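You operate a simulated robot arm through the tools that you are given. There is no shell and no other tool.

You are at the controls of a simulated robot arm. One attempt, no reset.

Task
Shut the green lever, wipe up the oil streak and bin the rag.
Fine: all on the cream stand; use the grey rag; it goes in the red bin; shut the bin. What is to be rubbed or washed off counts as gone when no trace of it is left.

Only the result counts: the job must be done as asked and must still hold three seconds after the hand-in. Knocking over, shifting, dropping, spilling or breaking anything else fails it.

Robot
A 6-joint arm with a two-finger parallel gripper, fixed in place. Base frame: the origin is on the floor under the middle of its stand, x ahead of it, y to its left, z up. Lengths are in m, angles in rad, forces in N, time in s.
With the tool pointing down near the work surface it reaches from about 0.1 to 0.5 m from the base axis. Its first joint turns from -2.007 to 2.007 rad. Payload 3.43 kg.
The TCP is the grasp point between the finger pads, 0.034 m short of the fingertips. In the tool frame z runs along the fingers and y along their closing line. Largest opening 0.128 m; finger width 0.024, thickness 0.012; the body of the gripper, 0.048 by 0.13 m, starts 0.096 m behind the TCP.
Orientation is that of the tool frame in the base frame, as a unit quaternion [w, x, y, z]. With the fingers straight down and closing along the base's y, the tool's x points along the base's -x, its y along +y and its z along -z.

Tools
- The arm moves only by the tool apply_moves. Its arguments are lists of equal length, an entry for each row: "slide": the shift along the tool's x, y, z in m, a list of three; "rotation": the turn, a rotation vector about the tool's x, y, z in rad, a list of three; "claw": the finger opening in m, from 0 to 0.128. In form: {"slide": [[dx, dy, dz], ...], "rotation": [[rx, ry, rz], ...], "claw": [claw, ...]}. A call has 1 to 20 rows; each row is the pose to reach, as a shift and turn from the pose commanded when the call began, along the tool's axes at that moment. Rows are played at 5 a second. More than 0.05 m and 0.15 rad between two rows, or a gripper value outside its range, and nothing of the call is played. A pose out of reach is approached as far as the arm can. The call stops where the force on the tool passes 40 N (or 10 N more than at its start, if that is more) or the arm is blocked; 0.2 s more then pass. The fingers move at their own pace (about 0.153 m/s each) and stop on an object; they squeeze with about 39 N. The grip force told is the motor's: it shows also when the fingers shut on nothing. Time passes only in rows, and 0.2 s behind the last, so rows that repeat a pose let the fingers close. It gives the time, the measured TCP pose, the force on the tool (base axes), the opening and the grip force at its end, in the units of the frame above (readings bear some noise), with the torque about the TCP (base axes, N m) and any sound that the robot's microphone picked up.
- Cameras (640 x 400 px; columns grow to the right, rows downward): "scene" is fixed at [0.2205, -0.6513, 1.3785]; the picture's right is [0.98, -0.20, 0.00], its down [-0.06, -0.31, -0.95] and it looks along [0.19, 0.93, -0.32] (base axes); focal length 328 px, centre (320, 200). "wrist" rides on the gripper at [0.076, -0.011, -0.16] in the tool frame; the picture's right is [0.15, 0.99, 0.00], its down [-0.88, 0.13, -0.46] and it looks along [-0.45, 0.07, 0.89] (tool axes); focal length 234 px, centre (320, 200). There is no depth. A picture from a camera that has moved, and an enlarged one, comes with that camera's place and axes in the base frame and with its lens.
- capture(camera): a new picture of that camera. No time passes.
- raise_lower(by): slides the trunk up (or, below 0, down) by that many m; the arm rides with it, the base frame stays. It gives what a move gives, with no picture.
- enlarge(camera, box): a new picture of the part [left, top, right, bottom] of that camera's present view, enlarged. No time passes.
- close_job(): hands the job in; it is judged then, once.

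Places have to be worked out from the pictures, the camera data and where the tool is seen. Open the gripper and draw the arm clear of the work before you hand the job in, unless the task says otherwise.

The tools are called as name(argument=value, ...) on one line, values as JSON. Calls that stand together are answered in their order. apply_moves: Moves the arm, as the interface text tells. Its arguments: {"type":"object","properties":{"slide":{"type":"array","items":{"type":"array","items":{"type":"number"}}},"rotation":{"type":"array","items":{"type":"array","items":{"type":"number"}}},"claw":{"type":"array","items":{"type":"number"}}},"required":["slide","rotation","claw"]} The other tools are called the same way: raise_lower (by) moves the trunk up or down; capture (camera) takes a picture; enlarge (camera, box) takes an enlarged picture of a part of a camera's view; close_job () hands the job in.

At the start:

```text
t: 0.0
eef_pos: [0.37, 0.2446, 1.4001]
ee_rot: [0.0, 0.0, 1.0, 0.0]
wrist_force: [0.1, 0.6, -0.2]
ft_torque: [-0.01, 0.02, -0.02]
width: 0.1279
grip_force: 0.0
trunk travel left (down, up): [-0.906, 0.084]
```

scene: 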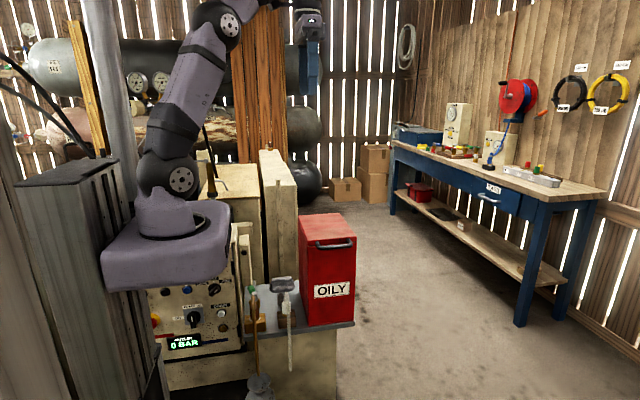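
wrist: 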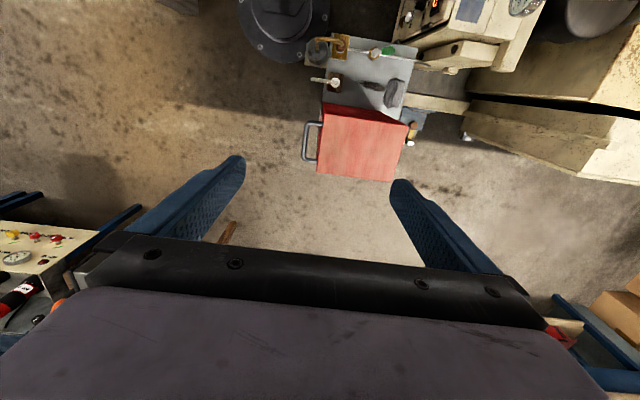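

The scene view shows a red bin labelled OILY on a grey surface, a compressor panel and perhaps a cream stand; I'll enlarge parts of both views to identify the lever, oil streak and rag.

enlarge(camera="scene", box=[130, 200, 370, 400])

enlarge(camera="wrist", box=[220, 0, 560, 200])

enlarge(camera="scene", box=[380, 80, 620, 230])

```text
2.00 times, centred on (250, 300) of scene
camera zoom: at [0.2205, -0.6513, 1.3785], right [0.98, -0.2, 0.0], down [-0.06, -0.31, -0.95], along [0.19, 0.93, -0.32], focal length 656 px, centre (460, 0)
```

zoom: 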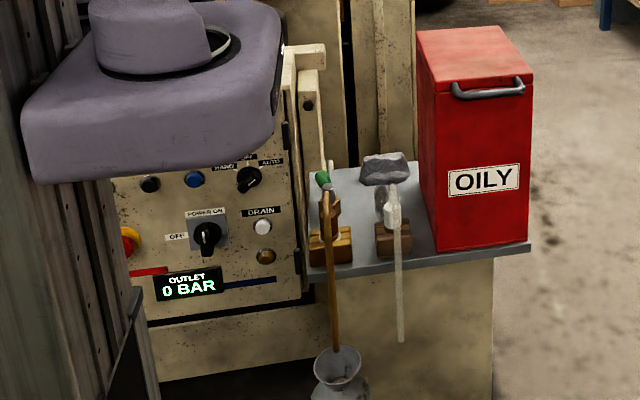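

```text
1.88 times, centred on (390, 100) of wrist
camera zoom: at [0.2952, 0.2335, 1.5602], right [-0.15, 0.99, 0.0], down [0.88, 0.13, 0.46], along [0.45, 0.07, -0.89], focal length 441 px, centre (188, 388)
```

zoom: 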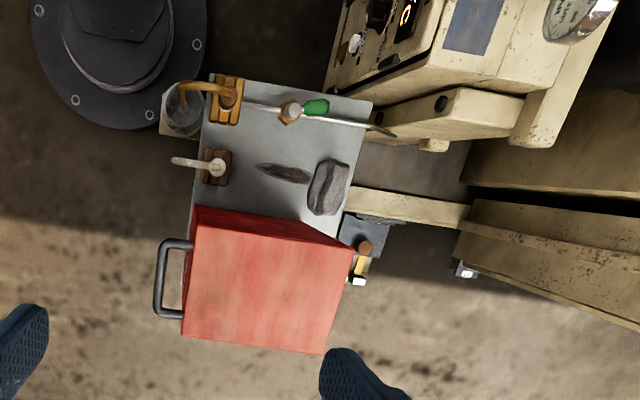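

```text
2.67 times, centred on (500, 155) of scene
camera zoom: at [0.2205, -0.6513, 1.3785], right [0.98, -0.2, 0.0], down [-0.06, -0.31, -0.95], along [0.19, 0.93, -0.32], focal length 875 px, centre (-160, 320)
```

zoom: 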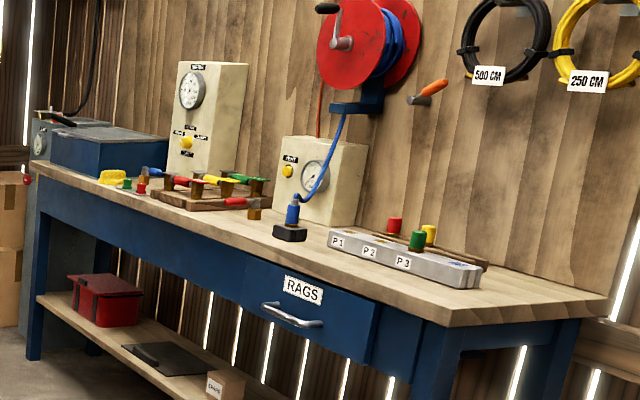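

I'll zoom further on the stand from both cameras, to understand the valve, the streak and the bin lid.

enlarge(camera="scene", box=[230, 250, 310, 350])

enlarge(camera="scene", box=[280, 200, 370, 340])

enlarge(camera="wrist", box=[300, 25, 440, 115])

enlarge(camera="wrist", box=[290, 90, 440, 190])

```text
4.00 times, centred on (270, 300) of scene
camera zoom: at [0.2205, -0.6513, 1.3785], right [0.98, -0.2, 0.0], down [-0.06, -0.31, -0.95], along [0.19, 0.93, -0.32], focal length 1313 px, centre (520, -200)
```

zoom: 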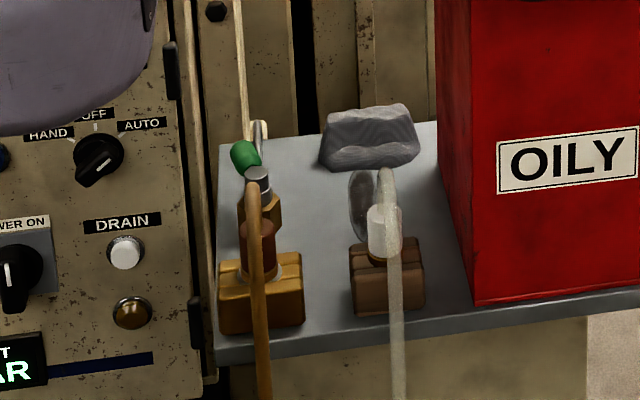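

```text
2.86 times, centred on (325, 270) of scene
camera zoom: at [0.2205, -0.6513, 1.3785], right [0.98, -0.2, 0.0], down [-0.06, -0.31, -0.95], along [0.19, 0.93, -0.32], focal length 938 px, centre (306, 0)
```

zoom: 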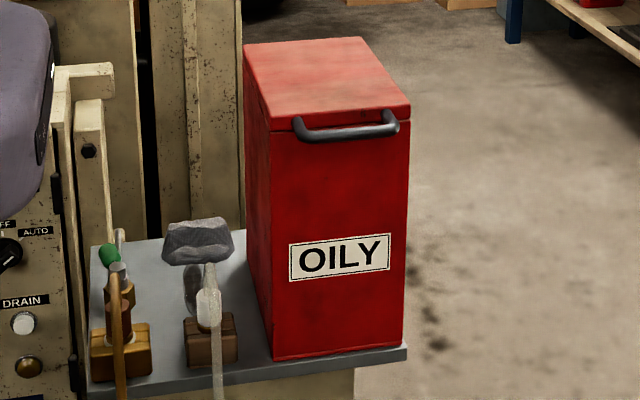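

```text
4.44 times, centred on (370, 70) of wrist
camera zoom: at [0.2952, 0.2335, 1.5602], right [-0.15, 0.99, 0.0], down [0.88, 0.13, 0.46], along [0.45, 0.07, -0.89], focal length 1041 px, centre (98, 778)
```

zoom: 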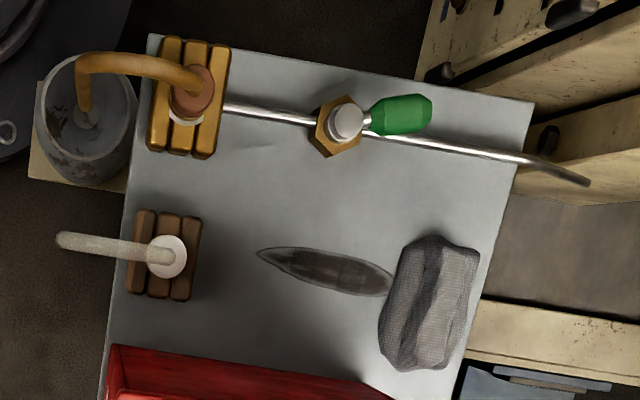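

```text
4.00 times, centred on (365, 140) of wrist
camera zoom: at [0.2952, 0.2335, 1.5602], right [-0.15, 0.99, 0.0], down [0.88, 0.13, 0.46], along [0.45, 0.07, -0.89], focal length 937 px, centre (140, 440)
```

zoom: 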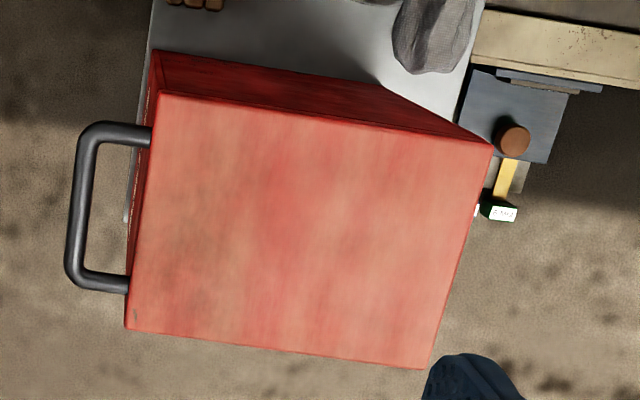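

The stand top works out near z 0.62 and the bin lid top near z 0.917, at x 0.37–0.53 and y 0.26–0.48. The lever pivot is around (0.2, 0.41), and the streak and rag lie further back. I'll lower the trunk a bit and take a closer look.

raise_lower(by=-0.2)

```text
t: 2.2
eef_pos: [0.3705, 0.244, 1.2012]
ee_rot: [0.0, 0.0, 1.0, 0.001]
wrist_force: [-0.7, 0.6, -0.2]
ft_torque: [-0.07, -0.01, 0.01]
width: 0.1279
grip_force: 0.0
trunk travel left (down, up): [-0.706, 0.284]
```

The trunk went down 0.2 m without trouble. I'll take pictures from both cameras.

capture(camera="scene")

capture(camera="wrist")

```text
taken
```

scene: 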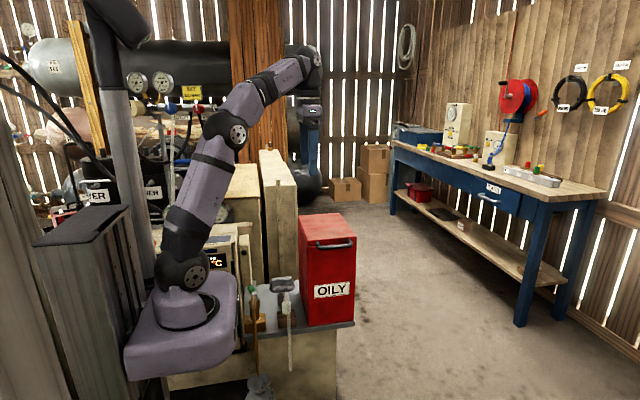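

```text
taken
camera wrist: at [0.2951, 0.2335, 1.3602], right [-0.15, 0.99, 0.0], down [0.88, 0.13, 0.46], along [0.45, 0.07, -0.89], focal length 234 px, centre (320, 200)
```

wrist: 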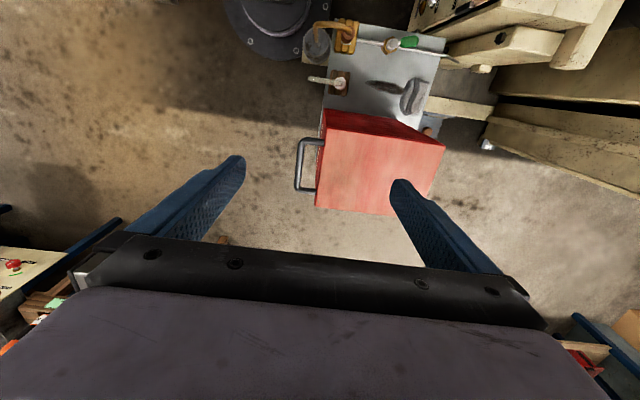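

The arm has room. I'll draw the tool back and turn it 90° about the vertical so that the wrist camera looks along +y over the stand.

apply_moves(slide=[[0.011, -0.004, 0.014], [0.022, -0.008, 0.027], [0.033, -0.012, 0.041], [0.044, -0.016, 0.055], [0.055, -0.02, 0.068], [0.066, -0.024, 0.082], [0.077, -0.028, 0.095], [0.088, -0.032, 0.109], [0.098, -0.036, 0.123], [0.109, -0.04, 0.136], [0.12, -0.044, 0.15]], rotation=[[0, 0, -0.1428], [0, 0, -0.2856], [0, 0, -0.4284], [0, 0, -0.5712], [0, 0, -0.714], [0, 0, -0.8568], [0, 0, -0.9996], [0, 0, -1.1424], [0, 0, -1.2852], [0, 0, -1.428], [0, 0, -1.5708]], claw=[0.06, 0.06, 0.06, 0.06, 0.06, 0.06, 0.06, 0.06, 0.06, 0.06, 0.06])

capture(camera="wrist")

capture(camera="scene")

```text
t: 4.6
eef_pos: [0.2503, 0.2005, 1.0501]
ee_rot: [0.0, 0.709, -0.705, 0.0]
wrist_force: [0.4, 0.2, -0.2]
ft_torque: [-0.01, -0.01, -0.02]
width: 0.06
grip_force: 0.0
trunk travel left (down, up): [-0.706, 0.284]
```

```text
taken
camera wrist: at [0.2622, 0.1252, 1.2096], right [-0.99, -0.15, 0.0], down [-0.13, 0.88, 0.46], along [-0.07, 0.45, -0.89], focal length 234 px, centre (320, 200)
```

wrist: 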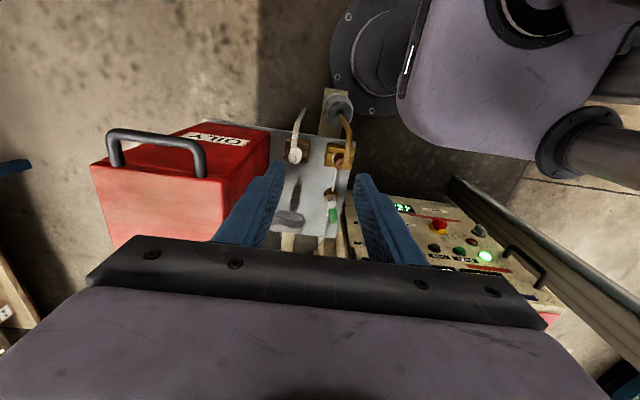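

```text
taken
```

scene: 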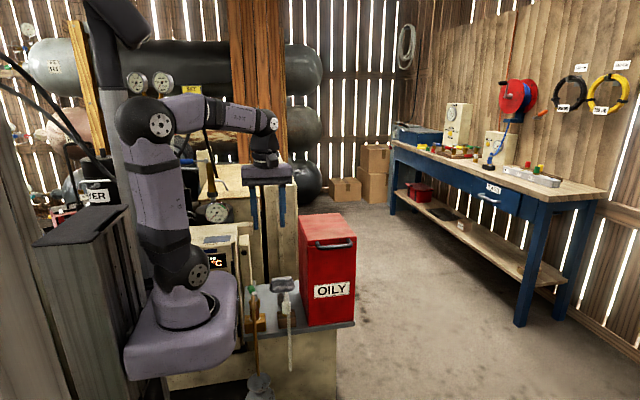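

The camera is now above the stand. I'll zoom in on the valve, rag and streak.

enlarge(camera="wrist", box=[260, 90, 380, 260])

enlarge(camera="wrist", box=[270, 170, 360, 250])

enlarge(camera="wrist", box=[80, 110, 280, 250])

```text
2.35 times, centred on (320, 175) of wrist
camera zoom: at [0.2622, 0.1252, 1.2096], right [-0.99, -0.15, 0.0], down [-0.13, 0.88, 0.46], along [-0.07, 0.45, -0.89], focal length 551 px, centre (320, 259)
```

zoom: 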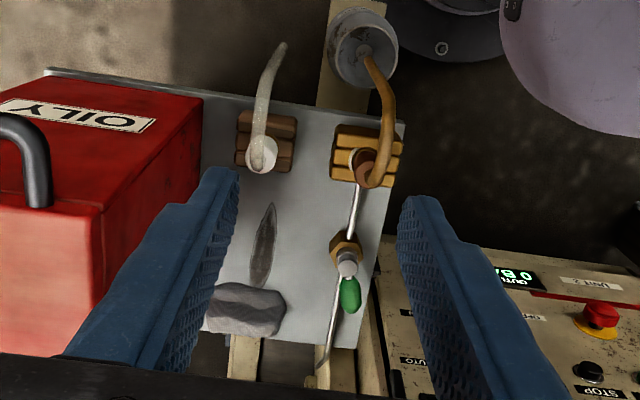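

```text
5.00 times, centred on (315, 210) of wrist
camera zoom: at [0.2622, 0.1252, 1.2096], right [-0.99, -0.15, 0.0], down [-0.13, 0.88, 0.46], along [-0.07, 0.45, -0.89], focal length 1171 px, centre (345, 150)
```

zoom: 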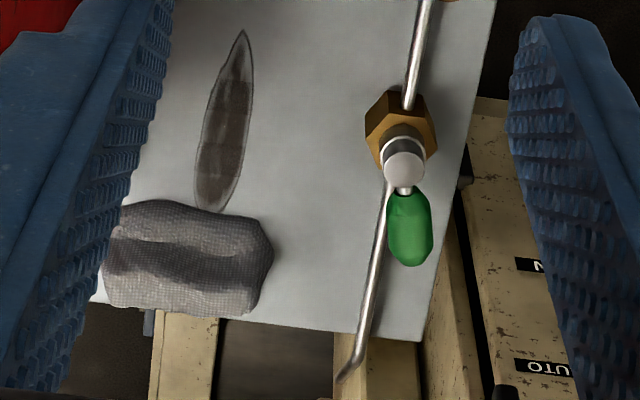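

```text
2.86 times, centred on (180, 180) of wrist
camera zoom: at [0.2622, 0.1252, 1.2096], right [-0.99, -0.15, 0.0], down [-0.13, 0.88, 0.46], along [-0.07, 0.45, -0.89], focal length 669 px, centre (720, 257)
```

zoom: 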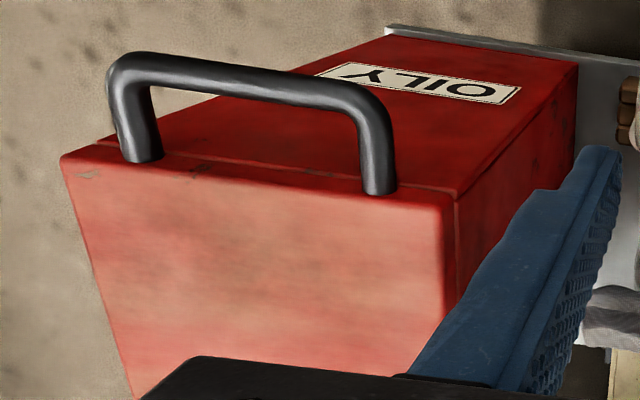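

The lever pivot triangulates to about (0.189, 0.396, 0.683), with the lever pointing +y along the pipe, so it is open. I'll zoom in on it once more before approaching.

enlarge(camera="wrist", box=[315, 170, 355, 230])

enlarge(camera="scene", box=[235, 275, 275, 335])

```text
6.67 times, centred on (335, 200) of wrist
camera zoom: at [0.2622, 0.1252, 1.2096], right [-0.99, -0.15, 0.0], down [-0.13, 0.88, 0.46], along [-0.07, 0.45, -0.89], focal length 1561 px, centre (220, 200)
```

zoom: 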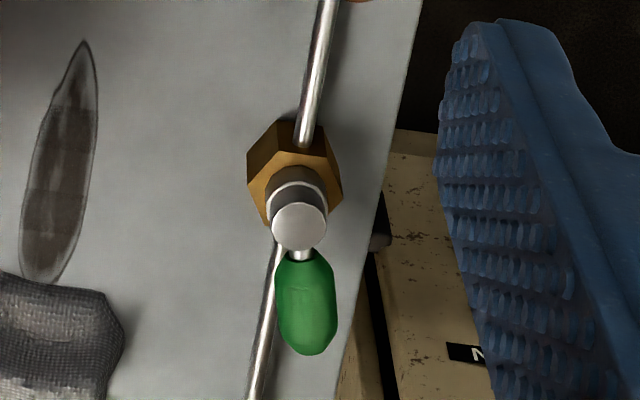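

```text
6.67 times, centred on (255, 305) of scene
camera zoom: at [0.2205, -0.6513, 1.3785], right [0.98, -0.2, 0.0], down [-0.06, -0.31, -0.95], along [0.19, 0.93, -0.32], focal length 2188 px, centre (753, -500)
```

zoom: 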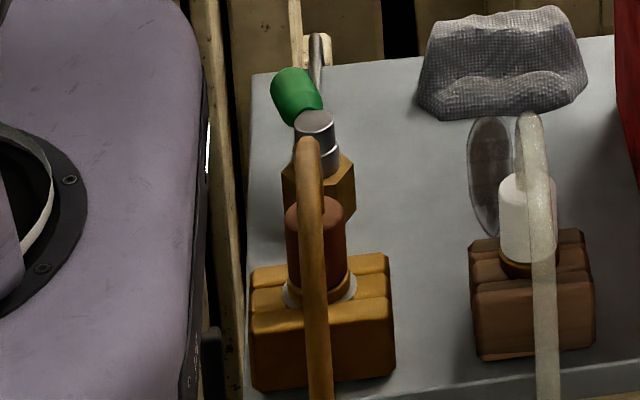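

The capsule centre is near (0.180, 0.441, 0.666), and the pipe top is lower, at about 0.648. I'll move above the +x side of the lever with the fingers closed, ready to push it.

apply_moves(slide=[[-0.024, 0.0025, 0.025], [-0.048, 0.005, 0.05], [-0.072, 0.0075, 0.075], [-0.096, 0.01, 0.1], [-0.12, 0.0125, 0.125], [-0.144, 0.015, 0.15], [-0.168, 0.0175, 0.175], [-0.192, 0.02, 0.2], [-0.216, 0.0225, 0.225], [-0.2395, 0.025, 0.25], [-0.2395, 0.025, 0.25]], rotation=[[0, 0, 0], [0, 0, 0], [0, 0, 0], [0, 0, 0], [0, 0, 0], [0, 0, 0], [0, 0, 0], [0, 0, 0], [0, 0, 0], [0, 0, 0], [0, 0, 0]], claw=[0, 0, 0, 0, 0, 0, 0, 0, 0, 0, 0])

capture(camera="wrist")

capture(camera="scene")

```text
t: 7.0
eef_pos: [0.2248, 0.4393, 0.8005]
ee_rot: [0.0, -0.707, 0.707, 0.0]
wrist_force: [0.3, 0.0, -0.2]
ft_torque: [0.0, -0.04, 0.02]
width: 0.0
grip_force: 33.0
trunk travel left (down, up): [-0.706, 0.284]
```

```text
taken
camera wrist: at [0.2367, 0.3644, 0.9603], right [-0.99, -0.15, 0.0], down [-0.13, 0.88, 0.46], along [-0.07, 0.45, -0.89], focal length 234 px, centre (320, 200)
```

wrist: 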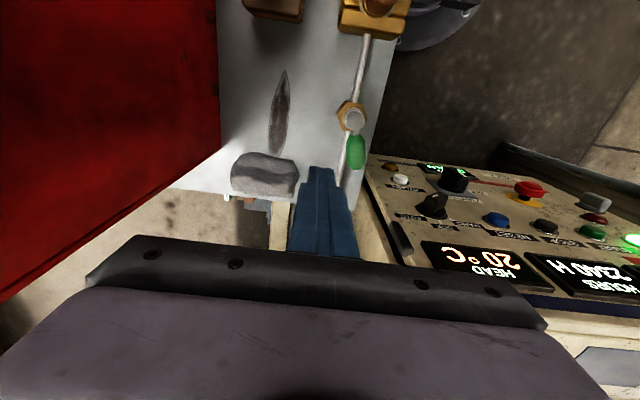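

```text
taken
```

scene: 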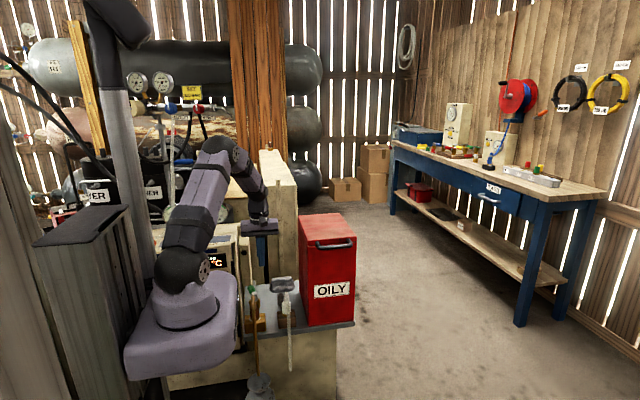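

The arm reached the pose. I'll zoom on the fingertips relative to the lever, and measure the streak and rag from here.

enlarge(camera="wrist", box=[290, 80, 400, 200])

enlarge(camera="wrist", box=[210, 50, 350, 210])

enlarge(camera="scene", box=[220, 200, 320, 340])

```text
3.33 times, centred on (345, 140) of wrist
camera zoom: at [0.2367, 0.3644, 0.9603], right [-0.99, -0.15, 0.0], down [-0.13, 0.88, 0.46], along [-0.07, 0.45, -0.89], focal length 781 px, centre (237, 400)
```

zoom: 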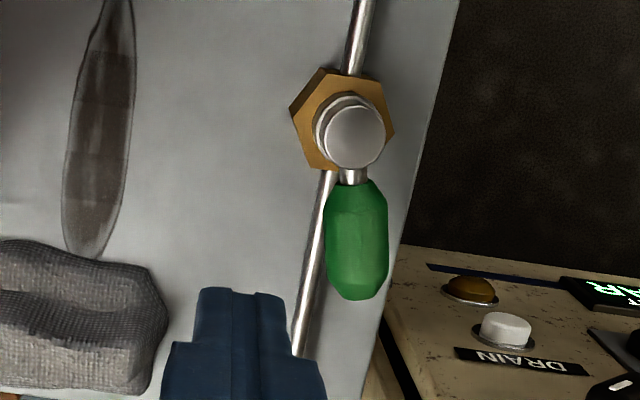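

```text
2.50 times, centred on (280, 130) of wrist
camera zoom: at [0.2367, 0.3644, 0.9603], right [-0.99, -0.15, 0.0], down [-0.13, 0.88, 0.46], along [-0.07, 0.45, -0.89], focal length 585 px, centre (420, 375)
```

zoom: 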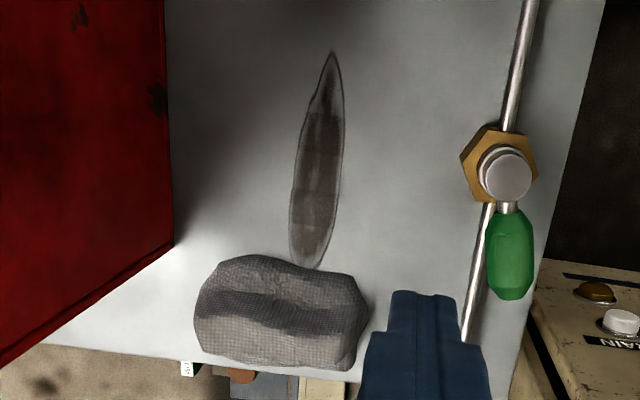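

```text
2.86 times, centred on (270, 270) of scene
camera zoom: at [0.2205, -0.6513, 1.3785], right [0.98, -0.2, 0.0], down [-0.06, -0.31, -0.95], along [0.19, 0.93, -0.32], focal length 938 px, centre (463, 0)
```

zoom: 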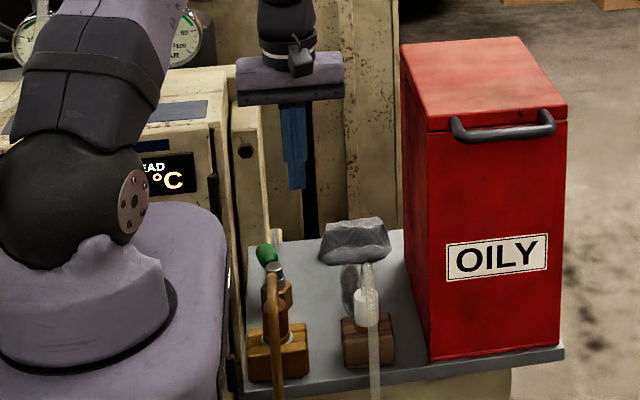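

The fingertips are about 0.045 m to the +x side of the lever, with nothing below them. I'll lower to a TCP height of about 0.697.

apply_moves(slide=[[0, 0, 0.03], [0, 0, 0.06], [0, 0, 0.085], [0, 0, 0.1035], [0, 0, 0.1035]], rotation=[[0, 0, 0], [0, 0, 0], [0, 0, 0], [0, 0, 0], [0, 0, 0]], claw=[0, 0, 0, 0, 0])

enlarge(camera="wrist", box=[260, 30, 440, 200])

enlarge(camera="scene", box=[220, 230, 310, 340])

```text
t: 8.2
eef_pos: [0.2255, 0.4397, 0.6972]
ee_rot: [-0.001, -0.707, 0.707, 0.0]
wrist_force: [0.2, 0.8, 0.6]
ft_torque: [0.02, -0.02, -0.03]
width: 0.0
grip_force: 33.2
trunk travel left (down, up): [-0.706, 0.284]
```

```text
2.35 times, centred on (350, 115) of wrist
camera zoom: at [0.2369, 0.3653, 0.8568], right [-0.99, -0.15, 0.0], down [-0.13, 0.88, 0.46], along [-0.07, 0.45, -0.89], focal length 551 px, centre (249, 400)
```

zoom: 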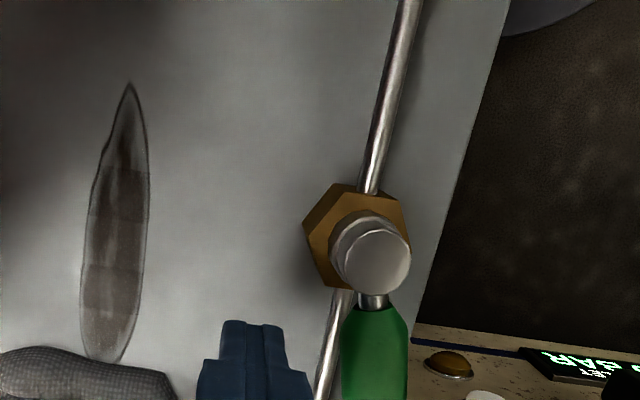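

```text
3.64 times, centred on (265, 285) of scene
camera zoom: at [0.2205, -0.6513, 1.3785], right [0.98, -0.2, 0.0], down [-0.06, -0.31, -0.95], along [0.19, 0.93, -0.32], focal length 1194 px, centre (520, -109)
```

zoom: 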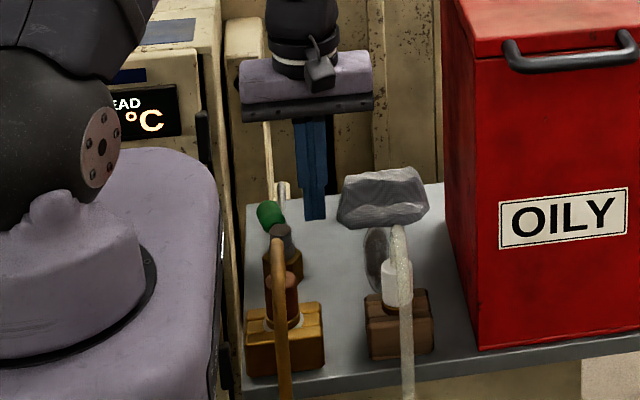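

The fingers sit next to the lever just above the pipe level. I'll try a first short push toward -x and watch the force.

apply_moves(slide=[[-0.003, 0.008, 0], [-0.005, 0.015, 0], [-0.008, 0.021, 0], [-0.009, 0.024, 0], [-0.0095, 0.0275, 0], [-0.01, 0.031, 0]], rotation=[[0, 0, 0], [0, 0, 0], [0, 0, 0], [0, 0, 0], [0, 0, 0], [0, 0, 0]], claw=[0, 0, 0, 0, 0, 0])

enlarge(camera="wrist", box=[260, 30, 440, 200])

enlarge(camera="scene", box=[220, 230, 310, 340])

```text
t: 9.6
eef_pos: [0.1944, 0.4494, 0.6963]
ee_rot: [0.0, -0.707, 0.707, 0.0]
wrist_force: [2.4, -0.9, -0.7]
ft_torque: [-0.01, -0.05, 0.01]
width: 0.0001
grip_force: 32.8
trunk travel left (down, up): [-0.706, 0.284]
```

```text
2.35 times, centred on (350, 115) of wrist
camera zoom: at [0.2065, 0.3744, 0.8565], right [-0.99, -0.15, 0.0], down [-0.13, 0.88, 0.46], along [-0.07, 0.45, -0.89], focal length 551 px, centre (249, 400)
```

zoom: 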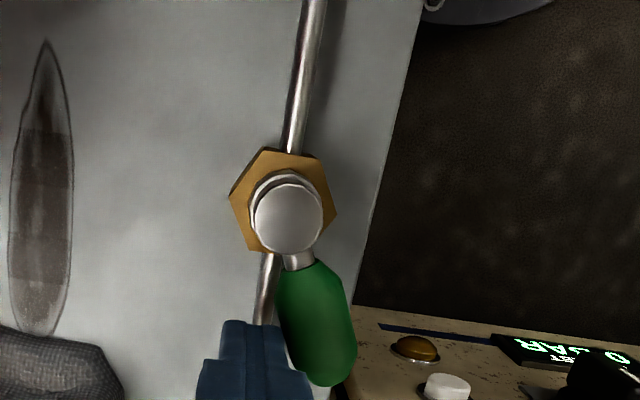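

```text
3.64 times, centred on (265, 285) of scene
camera zoom: at [0.2205, -0.6513, 1.3785], right [0.98, -0.2, 0.0], down [-0.06, -0.31, -0.95], along [0.19, 0.93, -0.32], focal length 1194 px, centre (520, -109)
```

zoom: 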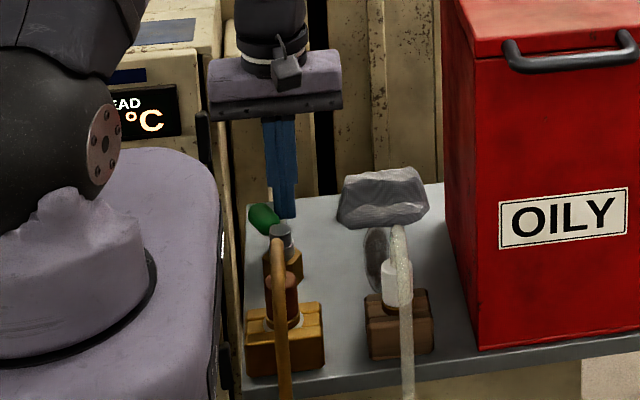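

The lever turned easily with about 2 N. I'll continue the arc around the pivot toward the -x direction, until it lies across the pipe or meets its stop.

apply_moves(slide=[[0.0, 0.005, 0], [-0.0003, 0.01, 0], [0.0007, 0.015, 0], [0.0018, 0.02, 0], [0.0038, 0.0247, 0], [0.0059, 0.0293, 0], [0.0088, 0.0335, 0], [0.0117, 0.0376, 0]], rotation=[[0, 0, 0], [0, 0, 0], [0, 0, 0], [0, 0, 0], [0, 0, 0], [0, 0, 0], [0, 0, 0], [0, 0, 0]], claw=[0, 0, 0, 0, 0, 0, 0, 0])

enlarge(camera="wrist", box=[260, 30, 440, 200])

enlarge(camera="scene", box=[220, 230, 310, 340])

```text
t: 11.4
eef_pos: [0.1558, 0.4385, 0.6985]
ee_rot: [-0.001, -0.707, 0.707, 0.0]
wrist_force: [0.2, 1.0, 1.1]
ft_torque: [-0.02, 0.02, 0.01]
width: 0.0
grip_force: 33.3
trunk travel left (down, up): [-0.706, 0.284]
```

```text
2.35 times, centred on (350, 115) of wrist
camera zoom: at [0.1683, 0.3627, 0.8569], right [-0.99, -0.15, 0.0], down [-0.13, 0.88, 0.46], along [-0.07, 0.45, -0.89], focal length 551 px, centre (249, 400)
```

zoom: 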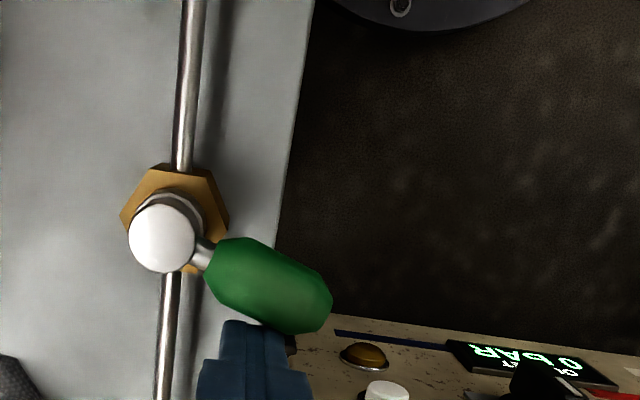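

```text
3.64 times, centred on (265, 285) of scene
camera zoom: at [0.2205, -0.6513, 1.3785], right [0.98, -0.2, 0.0], down [-0.06, -0.31, -0.95], along [0.19, 0.93, -0.32], focal length 1194 px, centre (520, -109)
```

zoom: 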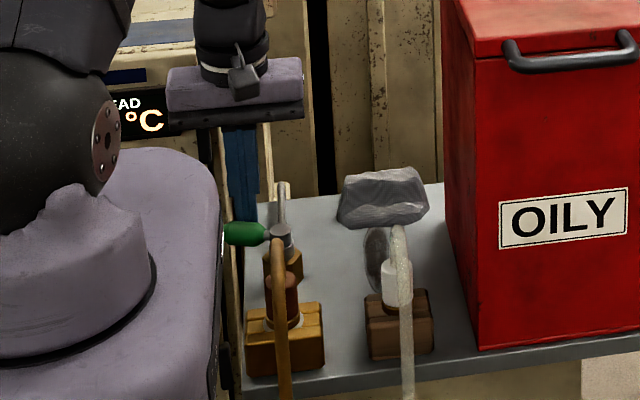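

The lever is now around 65–70° from open. I'll keep going along the arc to about 90°.

apply_moves(slide=[[0.0018, 0.0019, 0], [0.0036, 0.0038, 0], [0.0055, 0.0054, 0], [0.0074, 0.007, 0], [0.0095, 0.0085, 0], [0.0116, 0.01, 0], [0.0138, 0.0113, 0], [0.016, 0.0125, 0]], rotation=[[0, 0, 0], [0, 0, 0], [0, 0, 0], [0, 0, 0], [0, 0, 0], [0, 0, 0], [0, 0, 0], [0, 0, 0]], claw=[0, 0, 0, 0, 0, 0, 0, 0])

enlarge(camera="wrist", box=[260, 30, 440, 200])

enlarge(camera="scene", box=[220, 230, 310, 340])

```text
t: 13.2
eef_pos: [0.1453, 0.4235, 0.6968]
ee_rot: [-0.002, 0.708, -0.707, -0.002]
wrist_force: [4.1, 5.8, -1.9]
ft_torque: [0.17, -0.1, 0.06]
width: 0.0
grip_force: 33.0
trunk travel left (down, up): [-0.706, 0.284]
```

```text
2.35 times, centred on (350, 115) of wrist
camera zoom: at [0.1567, 0.3478, 0.8566], right [-0.99, -0.15, 0.0], down [-0.13, 0.88, 0.46], along [-0.07, 0.45, -0.89], focal length 551 px, centre (249, 400)
```

zoom: 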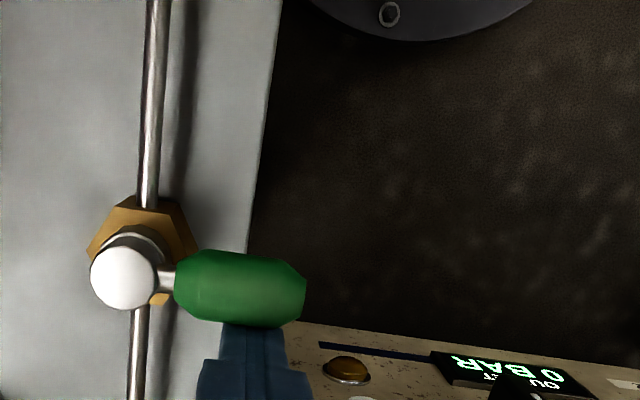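

```text
3.64 times, centred on (265, 285) of scene
camera zoom: at [0.2205, -0.6513, 1.3785], right [0.98, -0.2, 0.0], down [-0.06, -0.31, -0.95], along [0.19, 0.93, -0.32], focal length 1194 px, centre (520, -109)
```

zoom: 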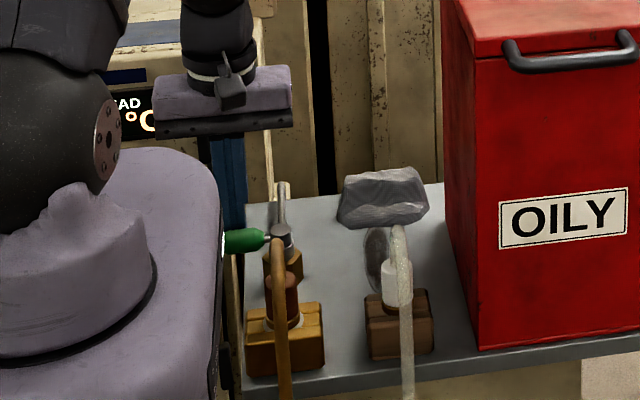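

The lever is now square across the pipe and the reaction has risen to about 7 N, which suggests its stop. I'll nudge a few millimetres more to be sure it is seated.

apply_moves(slide=[[0.001, 0, 0], [0.002, 0, 0], [0.003, 0, 0], [0.004, 0, 0]], rotation=[[0, 0, 0], [0, 0, 0], [0, 0, 0], [0, 0, 0]], claw=[0, 0, 0, 0])

enlarge(camera="wrist", box=[260, 30, 440, 200])

```text
t: 14.2
eef_pos: [0.1449, 0.4233, 0.6962]
ee_rot: [0.005, -0.707, 0.707, 0.003]
wrist_force: [1.8, 21.0, -3.4]
ft_torque: [0.6, 0.1, 0.04]
width: 0.0
grip_force: 33.0
trunk travel left (down, up): [-0.706, 0.284]
```

```text
2.35 times, centred on (350, 115) of wrist
camera zoom: at [0.1564, 0.3465, 0.8563], right [-0.99, -0.15, 0.0], down [-0.13, 0.88, 0.46], along [-0.07, 0.46, -0.89], focal length 551 px, centre (249, 400)
```

zoom: 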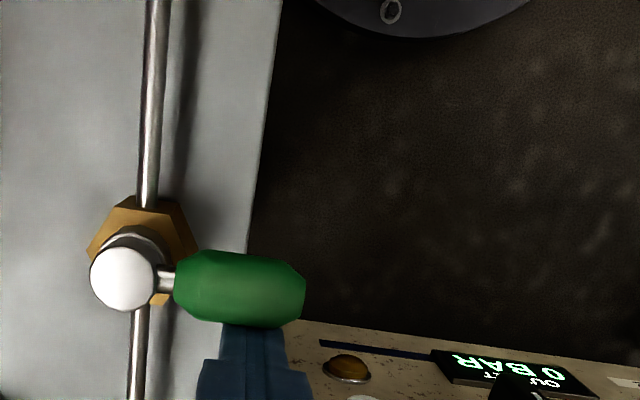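

The reaction reached 21 N with the lever square to the pipe, so it is against its stop and shut. I'll back the fingers off it and rise clear.

apply_moves(slide=[[-0.008, 0, 0], [-0.018, 0, 0], [-0.018, 0, -0.03], [-0.018, 0, -0.07], [-0.018, 0, -0.11], [-0.018, 0, -0.15], [-0.018, 0, -0.19], [-0.018, 0, -0.23], [-0.018, 0, -0.27], [-0.018, 0, -0.305]], rotation=[[0, 0, 0], [0, 0, 0], [0, 0, 0], [0, 0, 0], [0, 0, 0], [0, 0, 0], [0, 0, 0], [0, 0, 0], [0, 0, 0], [0, 0, 0]], claw=[0, 0, 0, 0, 0, 0, 0, 0, 0, 0])

enlarge(camera="scene", box=[220, 200, 370, 340])

capture(camera="wrist")

```text
t: 16.4
eef_pos: [0.1448, 0.436, 1.0025]
ee_rot: [-0.001, -0.707, 0.708, 0.0]
wrist_force: [0.0, -0.5, 0.1]
ft_torque: [0.02, 0.0, 0.03]
width: 0.0
grip_force: 32.6
trunk travel left (down, up): [-0.706, 0.284]
```

```text
2.86 times, centred on (295, 270) of scene
camera zoom: at [0.2205, -0.6513, 1.3785], right [0.98, -0.2, 0.0], down [-0.06, -0.31, -0.95], along [0.19, 0.93, -0.32], focal length 938 px, centre (391, 0)
```

zoom: 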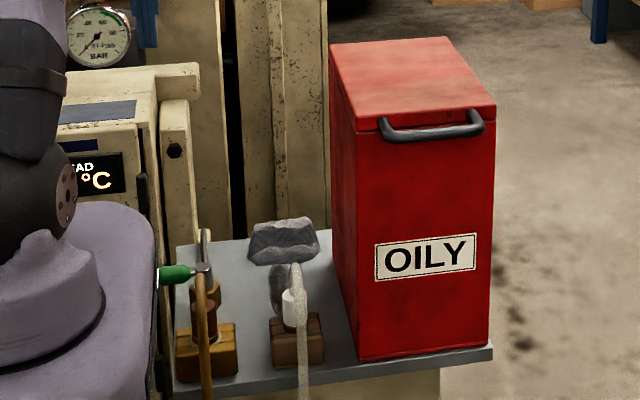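

```text
taken
camera wrist: at [0.1561, 0.3611, 1.1621], right [-0.99, -0.15, 0.0], down [-0.13, 0.88, 0.46], along [-0.07, 0.45, -0.89], focal length 234 px, centre (320, 200)
```

wrist: 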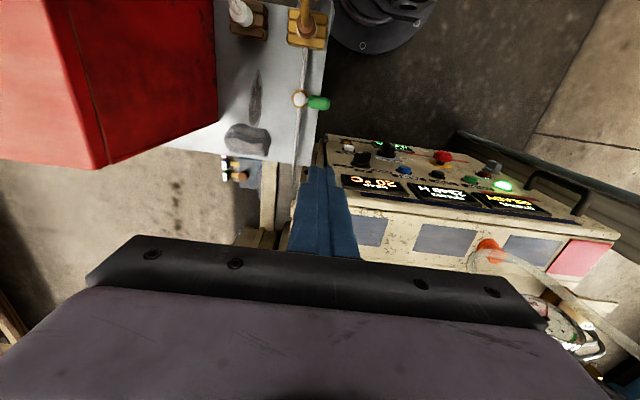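

The lever stays across the pipe. Next is the bin lid: I'll retreat toward the front of the bin and turn the tool back to its original yaw.

apply_moves(slide=[[0.026, -0.0141, -0.0045], [0.052, -0.0282, -0.009], [0.078, -0.0423, -0.0136], [0.104, -0.0564, -0.0182], [0.13, -0.0705, -0.0227], [0.156, -0.0845, -0.0273], [0.182, -0.0986, -0.0318], [0.208, -0.1127, -0.0364], [0.234, -0.1268, -0.041], [0.26, -0.141, -0.0455], [0.286, -0.155, -0.05]], rotation=[[0, 0, 0.1428], [0, 0, 0.2856], [0, 0, 0.4284], [0, 0, 0.5712], [0, 0, 0.714], [0, 0, 0.8568], [0, 0, 0.9996], [0, 0, 1.1424], [0, 0, 1.2852], [0, 0, 1.428], [0, 0, 1.5708]], claw=[0.05, 0.05, 0.05, 0.05, 0.05, 0.05, 0.05, 0.05, 0.05, 0.05, 0.05])

capture(camera="wrist")

```text
t: 18.8
eef_pos: [0.2999, 0.1505, 1.0524]
ee_rot: [0.0, 0.002, 1.0, 0.0]
wrist_force: [-0.5, -0.2, -0.1]
ft_torque: [-0.03, 0.02, 0.0]
width: 0.0504
grip_force: 0.1
trunk travel left (down, up): [-0.706, 0.284]
```

```text
taken
camera wrist: at [0.2243, 0.1398, 1.2121], right [-0.14, 0.99, 0.0], down [0.88, 0.13, 0.46], along [0.45, 0.07, -0.89], focal length 234 px, centre (320, 200)
```

wrist: 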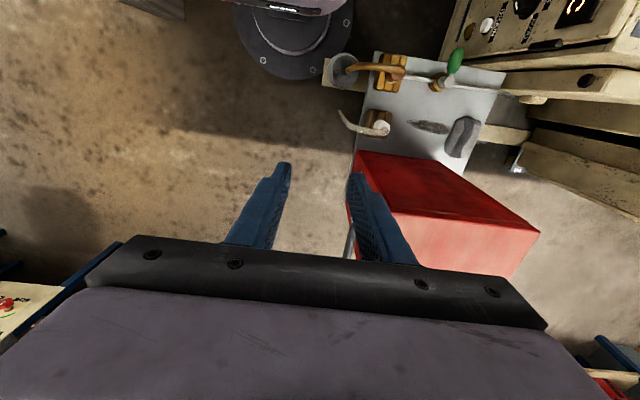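

Now I'll pitch the tool to horizontal, pointing +y toward the bin's handle with the fingers closing vertically, while staying well in front of the bin.

apply_moves(slide=[[-0.009, -0.009, 0], [-0.018, -0.018, 0], [-0.027, -0.027, 0], [-0.036, -0.036, 0], [-0.045, -0.045, 0], [-0.054, -0.054, 0], [-0.063, -0.063, 0], [-0.072, -0.07, 0], [-0.081, -0.08, 0], [-0.09, -0.09, 0], [-0.1, -0.09, 0]], rotation=[[-0.1428, 0, 0], [-0.2856, 0, 0], [-0.4284, 0, 0], [-0.5712, 0, 0], [-0.714, 0, 0], [-0.8568, 0, 0], [-0.9996, 0, 0], [-1.1424, 0, 0], [-1.2852, 0, 0], [-1.428, 0, 0], [-1.5708, 0, 0]], claw=[0.05, 0.05, 0.05, 0.05, 0.05, 0.05, 0.05, 0.05, 0.05, 0.05, 0.05])

capture(camera="wrist")

capture(camera="scene")

```text
t: 21.2
eef_pos: [0.3993, 0.0598, 1.0517]
ee_rot: [0.0, 0.0, 0.706, 0.708]
wrist_force: [-0.5, 0.5, -0.6]
ft_torque: [0.0, -0.01, 0.01]
width: 0.05
grip_force: 0.0
trunk travel left (down, up): [-0.706, 0.284]
```

```text
taken
camera wrist: at [0.3247, -0.0993, 1.0409], right [-0.15, 0.0, 0.99], down [0.88, -0.46, 0.13], along [0.45, 0.89, 0.07], focal length 234 px, centre (320, 200)
```

wrist: 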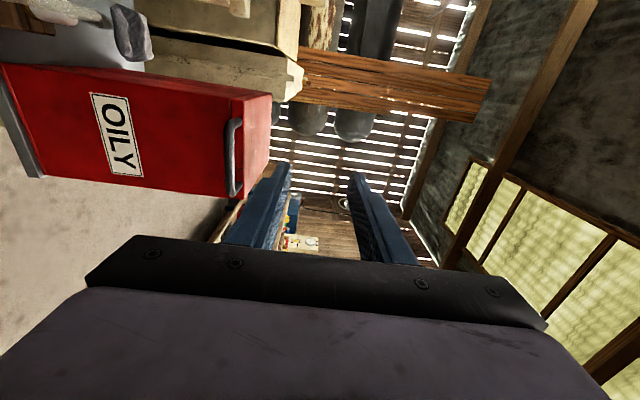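

```text
taken
```

scene: 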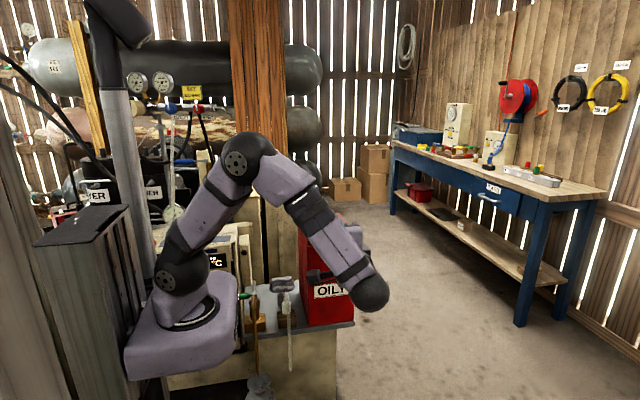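

The horizontal pose works. I'll zoom in on the handle to locate it from this close vantage.

enlarge(camera="wrist", box=[180, 80, 300, 220])

```text
2.86 times, centred on (240, 150) of wrist
camera zoom: at [0.3247, -0.0993, 1.0409], right [-0.15, 0.0, 0.99], down [0.88, -0.46, 0.13], along [0.45, 0.89, 0.07], focal length 669 px, centre (549, 343)
```

zoom: 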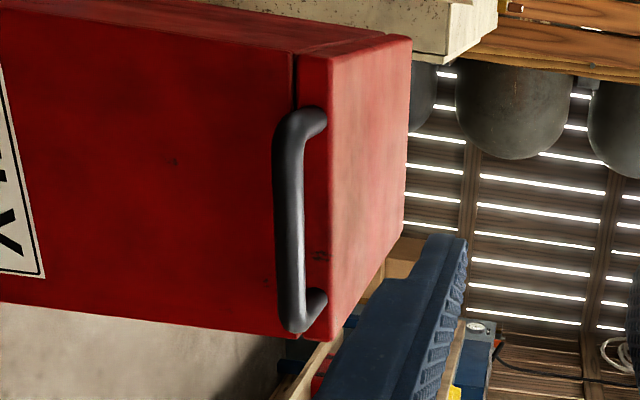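

The bar is centred near (0.446, 0.213, 0.931) and about 14 mm thick. The lid slab spans z 0.922–0.939. I'll line up in front of it first.

apply_moves(slide=[[-0.012, -0.03, 0], [-0.024, -0.06, 0], [-0.036, -0.09, 0], [-0.0467, -0.1207, 0], [-0.0467, -0.1207, 0.03], [-0.0467, -0.1207, 0.06], [-0.0467, -0.1207, 0.085]], rotation=[[0, 0, 0], [0, 0, 0], [0, 0, 0], [0, 0, 0], [0, 0, 0], [0, 0, 0], [0, 0, 0]], claw=[0.05, 0.05, 0.05, 0.05, 0.05, 0.05, 0.05])

capture(camera="wrist")

enlarge(camera="wrist", box=[230, 80, 410, 240])

enlarge(camera="scene", box=[260, 190, 410, 330])

```text
t: 22.8
eef_pos: [0.4455, 0.1452, 0.9308]
ee_rot: [0.0, 0.0, 0.707, 0.707]
wrist_force: [0.4, -0.8, -0.8]
ft_torque: [-0.01, -0.01, 0.03]
width: 0.0499
grip_force: 0.0
trunk travel left (down, up): [-0.706, 0.284]
```

```text
taken
camera wrist: at [0.3702, -0.0135, 0.9194], right [-0.15, 0.0, 0.99], down [0.88, -0.46, 0.13], along [0.45, 0.89, 0.07], focal length 234 px, centre (320, 200)
```

wrist: 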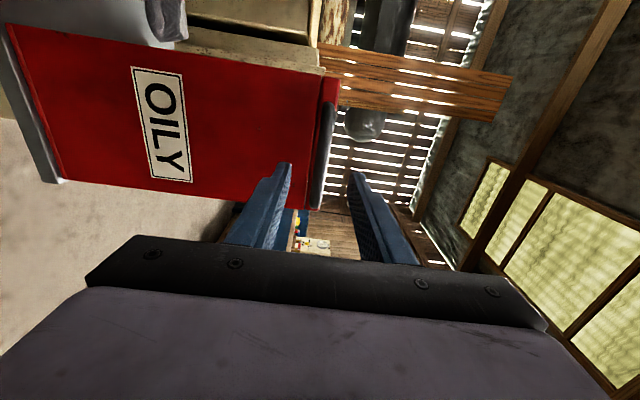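

```text
2.50 times, centred on (320, 160) of wrist
camera zoom: at [0.3702, -0.0135, 0.9194], right [-0.15, 0.0, 0.99], down [0.88, -0.46, 0.13], along [0.45, 0.89, 0.07], focal length 585 px, centre (320, 300)
```

zoom: 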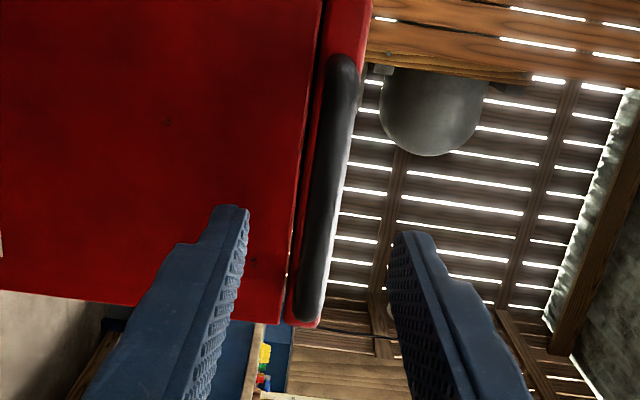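

```text
2.86 times, centred on (335, 260) of scene
camera zoom: at [0.2205, -0.6513, 1.3785], right [0.98, -0.2, 0.0], down [-0.06, -0.31, -0.95], along [0.19, 0.93, -0.32], focal length 938 px, centre (277, 29)
```

zoom: 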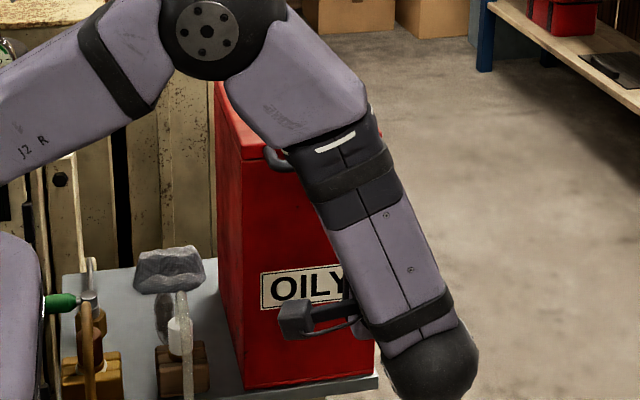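

The bar lies between the two fingers. I'll advance straight to put the bar between the pads, then close to a loose cage.

apply_moves(slide=[[0, 0, 0.015], [0, 0, 0.03], [0, 0, 0.045], [0, 0, 0.056], [0, 0, 0.056], [0, 0, 0.056]], rotation=[[0, 0, 0], [0, 0, 0], [0, 0, 0], [0, 0, 0], [0, 0, 0], [0, 0, 0]], claw=[0.05, 0.05, 0.05, 0.05, 0.03, 0.022])

enlarge(camera="wrist", box=[230, 80, 410, 240])

```text
t: 24.2
eef_pos: [0.447, 0.2009, 0.9318]
ee_rot: [0.0, 0.0, 0.707, 0.707]
wrist_force: [-0.2, 0.0, -0.6]
ft_torque: [0.01, -0.01, 0.0]
width: 0.0223
grip_force: 0.1
trunk travel left (down, up): [-0.706, 0.284]
```

```text
2.50 times, centred on (320, 160) of wrist
camera zoom: at [0.3708, 0.0419, 0.9202], right [-0.15, 0.0, 0.99], down [0.88, -0.46, 0.13], along [0.45, 0.89, 0.07], focal length 585 px, centre (320, 300)
```

zoom: 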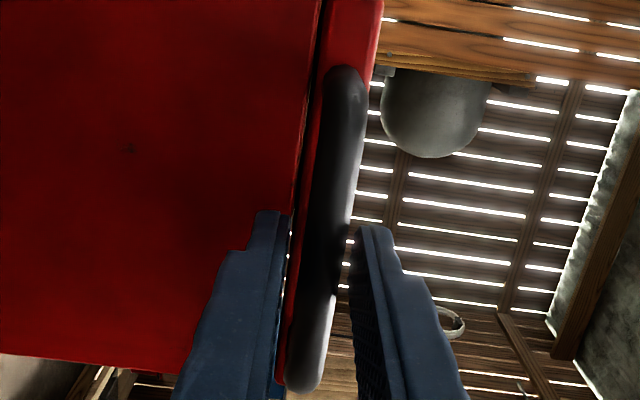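

The bar is caged between the pads with no force. I'll try a small lift along the arc of a rear hinge to see how the lid behaves.

apply_moves(slide=[[0, 0.0112, 0.0006], [0, 0.0223, 0.0016], [0, 0.0333, 0.0031]], rotation=[[0.04, 0, 0], [0.08, 0, 0], [0.12, 0, 0]], claw=[0.022, 0.022, 0.022])

enlarge(camera="wrist", box=[200, 60, 420, 240])

enlarge(camera="scene", box=[260, 190, 410, 330])

```text
t: 25.0
eef_pos: [0.4451, 0.2043, 0.9637]
ee_rot: [-0.001, -0.001, 0.748, 0.663]
wrist_force: [-0.3, 0.9, -0.7]
ft_torque: [0.01, 0.0, 0.0]
width: 0.0223
grip_force: 0.7
trunk travel left (down, up): [-0.706, 0.284]
```

```text
2.22 times, centred on (310, 150) of wrist
camera zoom: at [0.3707, 0.0448, 0.9728], right [-0.15, 0.12, 0.98], down [0.88, -0.44, 0.18], along [0.45, 0.89, -0.04], focal length 520 px, centre (342, 311)
```

zoom: 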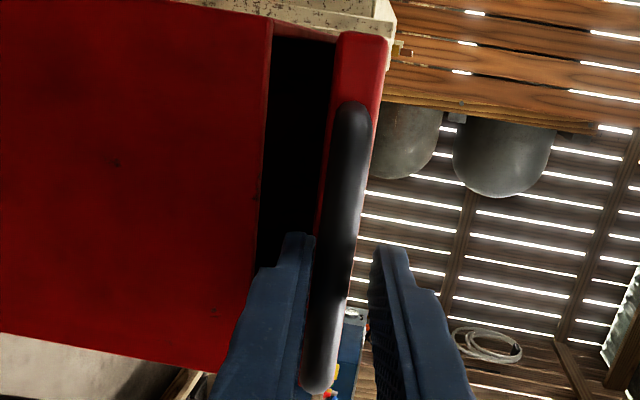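

```text
2.86 times, centred on (335, 260) of scene
camera zoom: at [0.2205, -0.6513, 1.3785], right [0.98, -0.2, 0.0], down [-0.06, -0.31, -0.95], along [0.19, 0.93, -0.32], focal length 938 px, centre (277, 29)
```

zoom: 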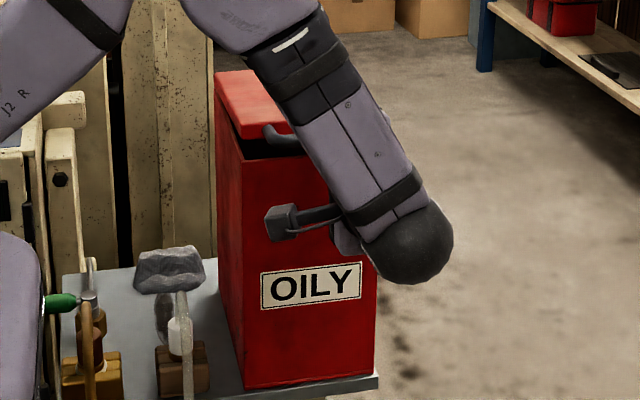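

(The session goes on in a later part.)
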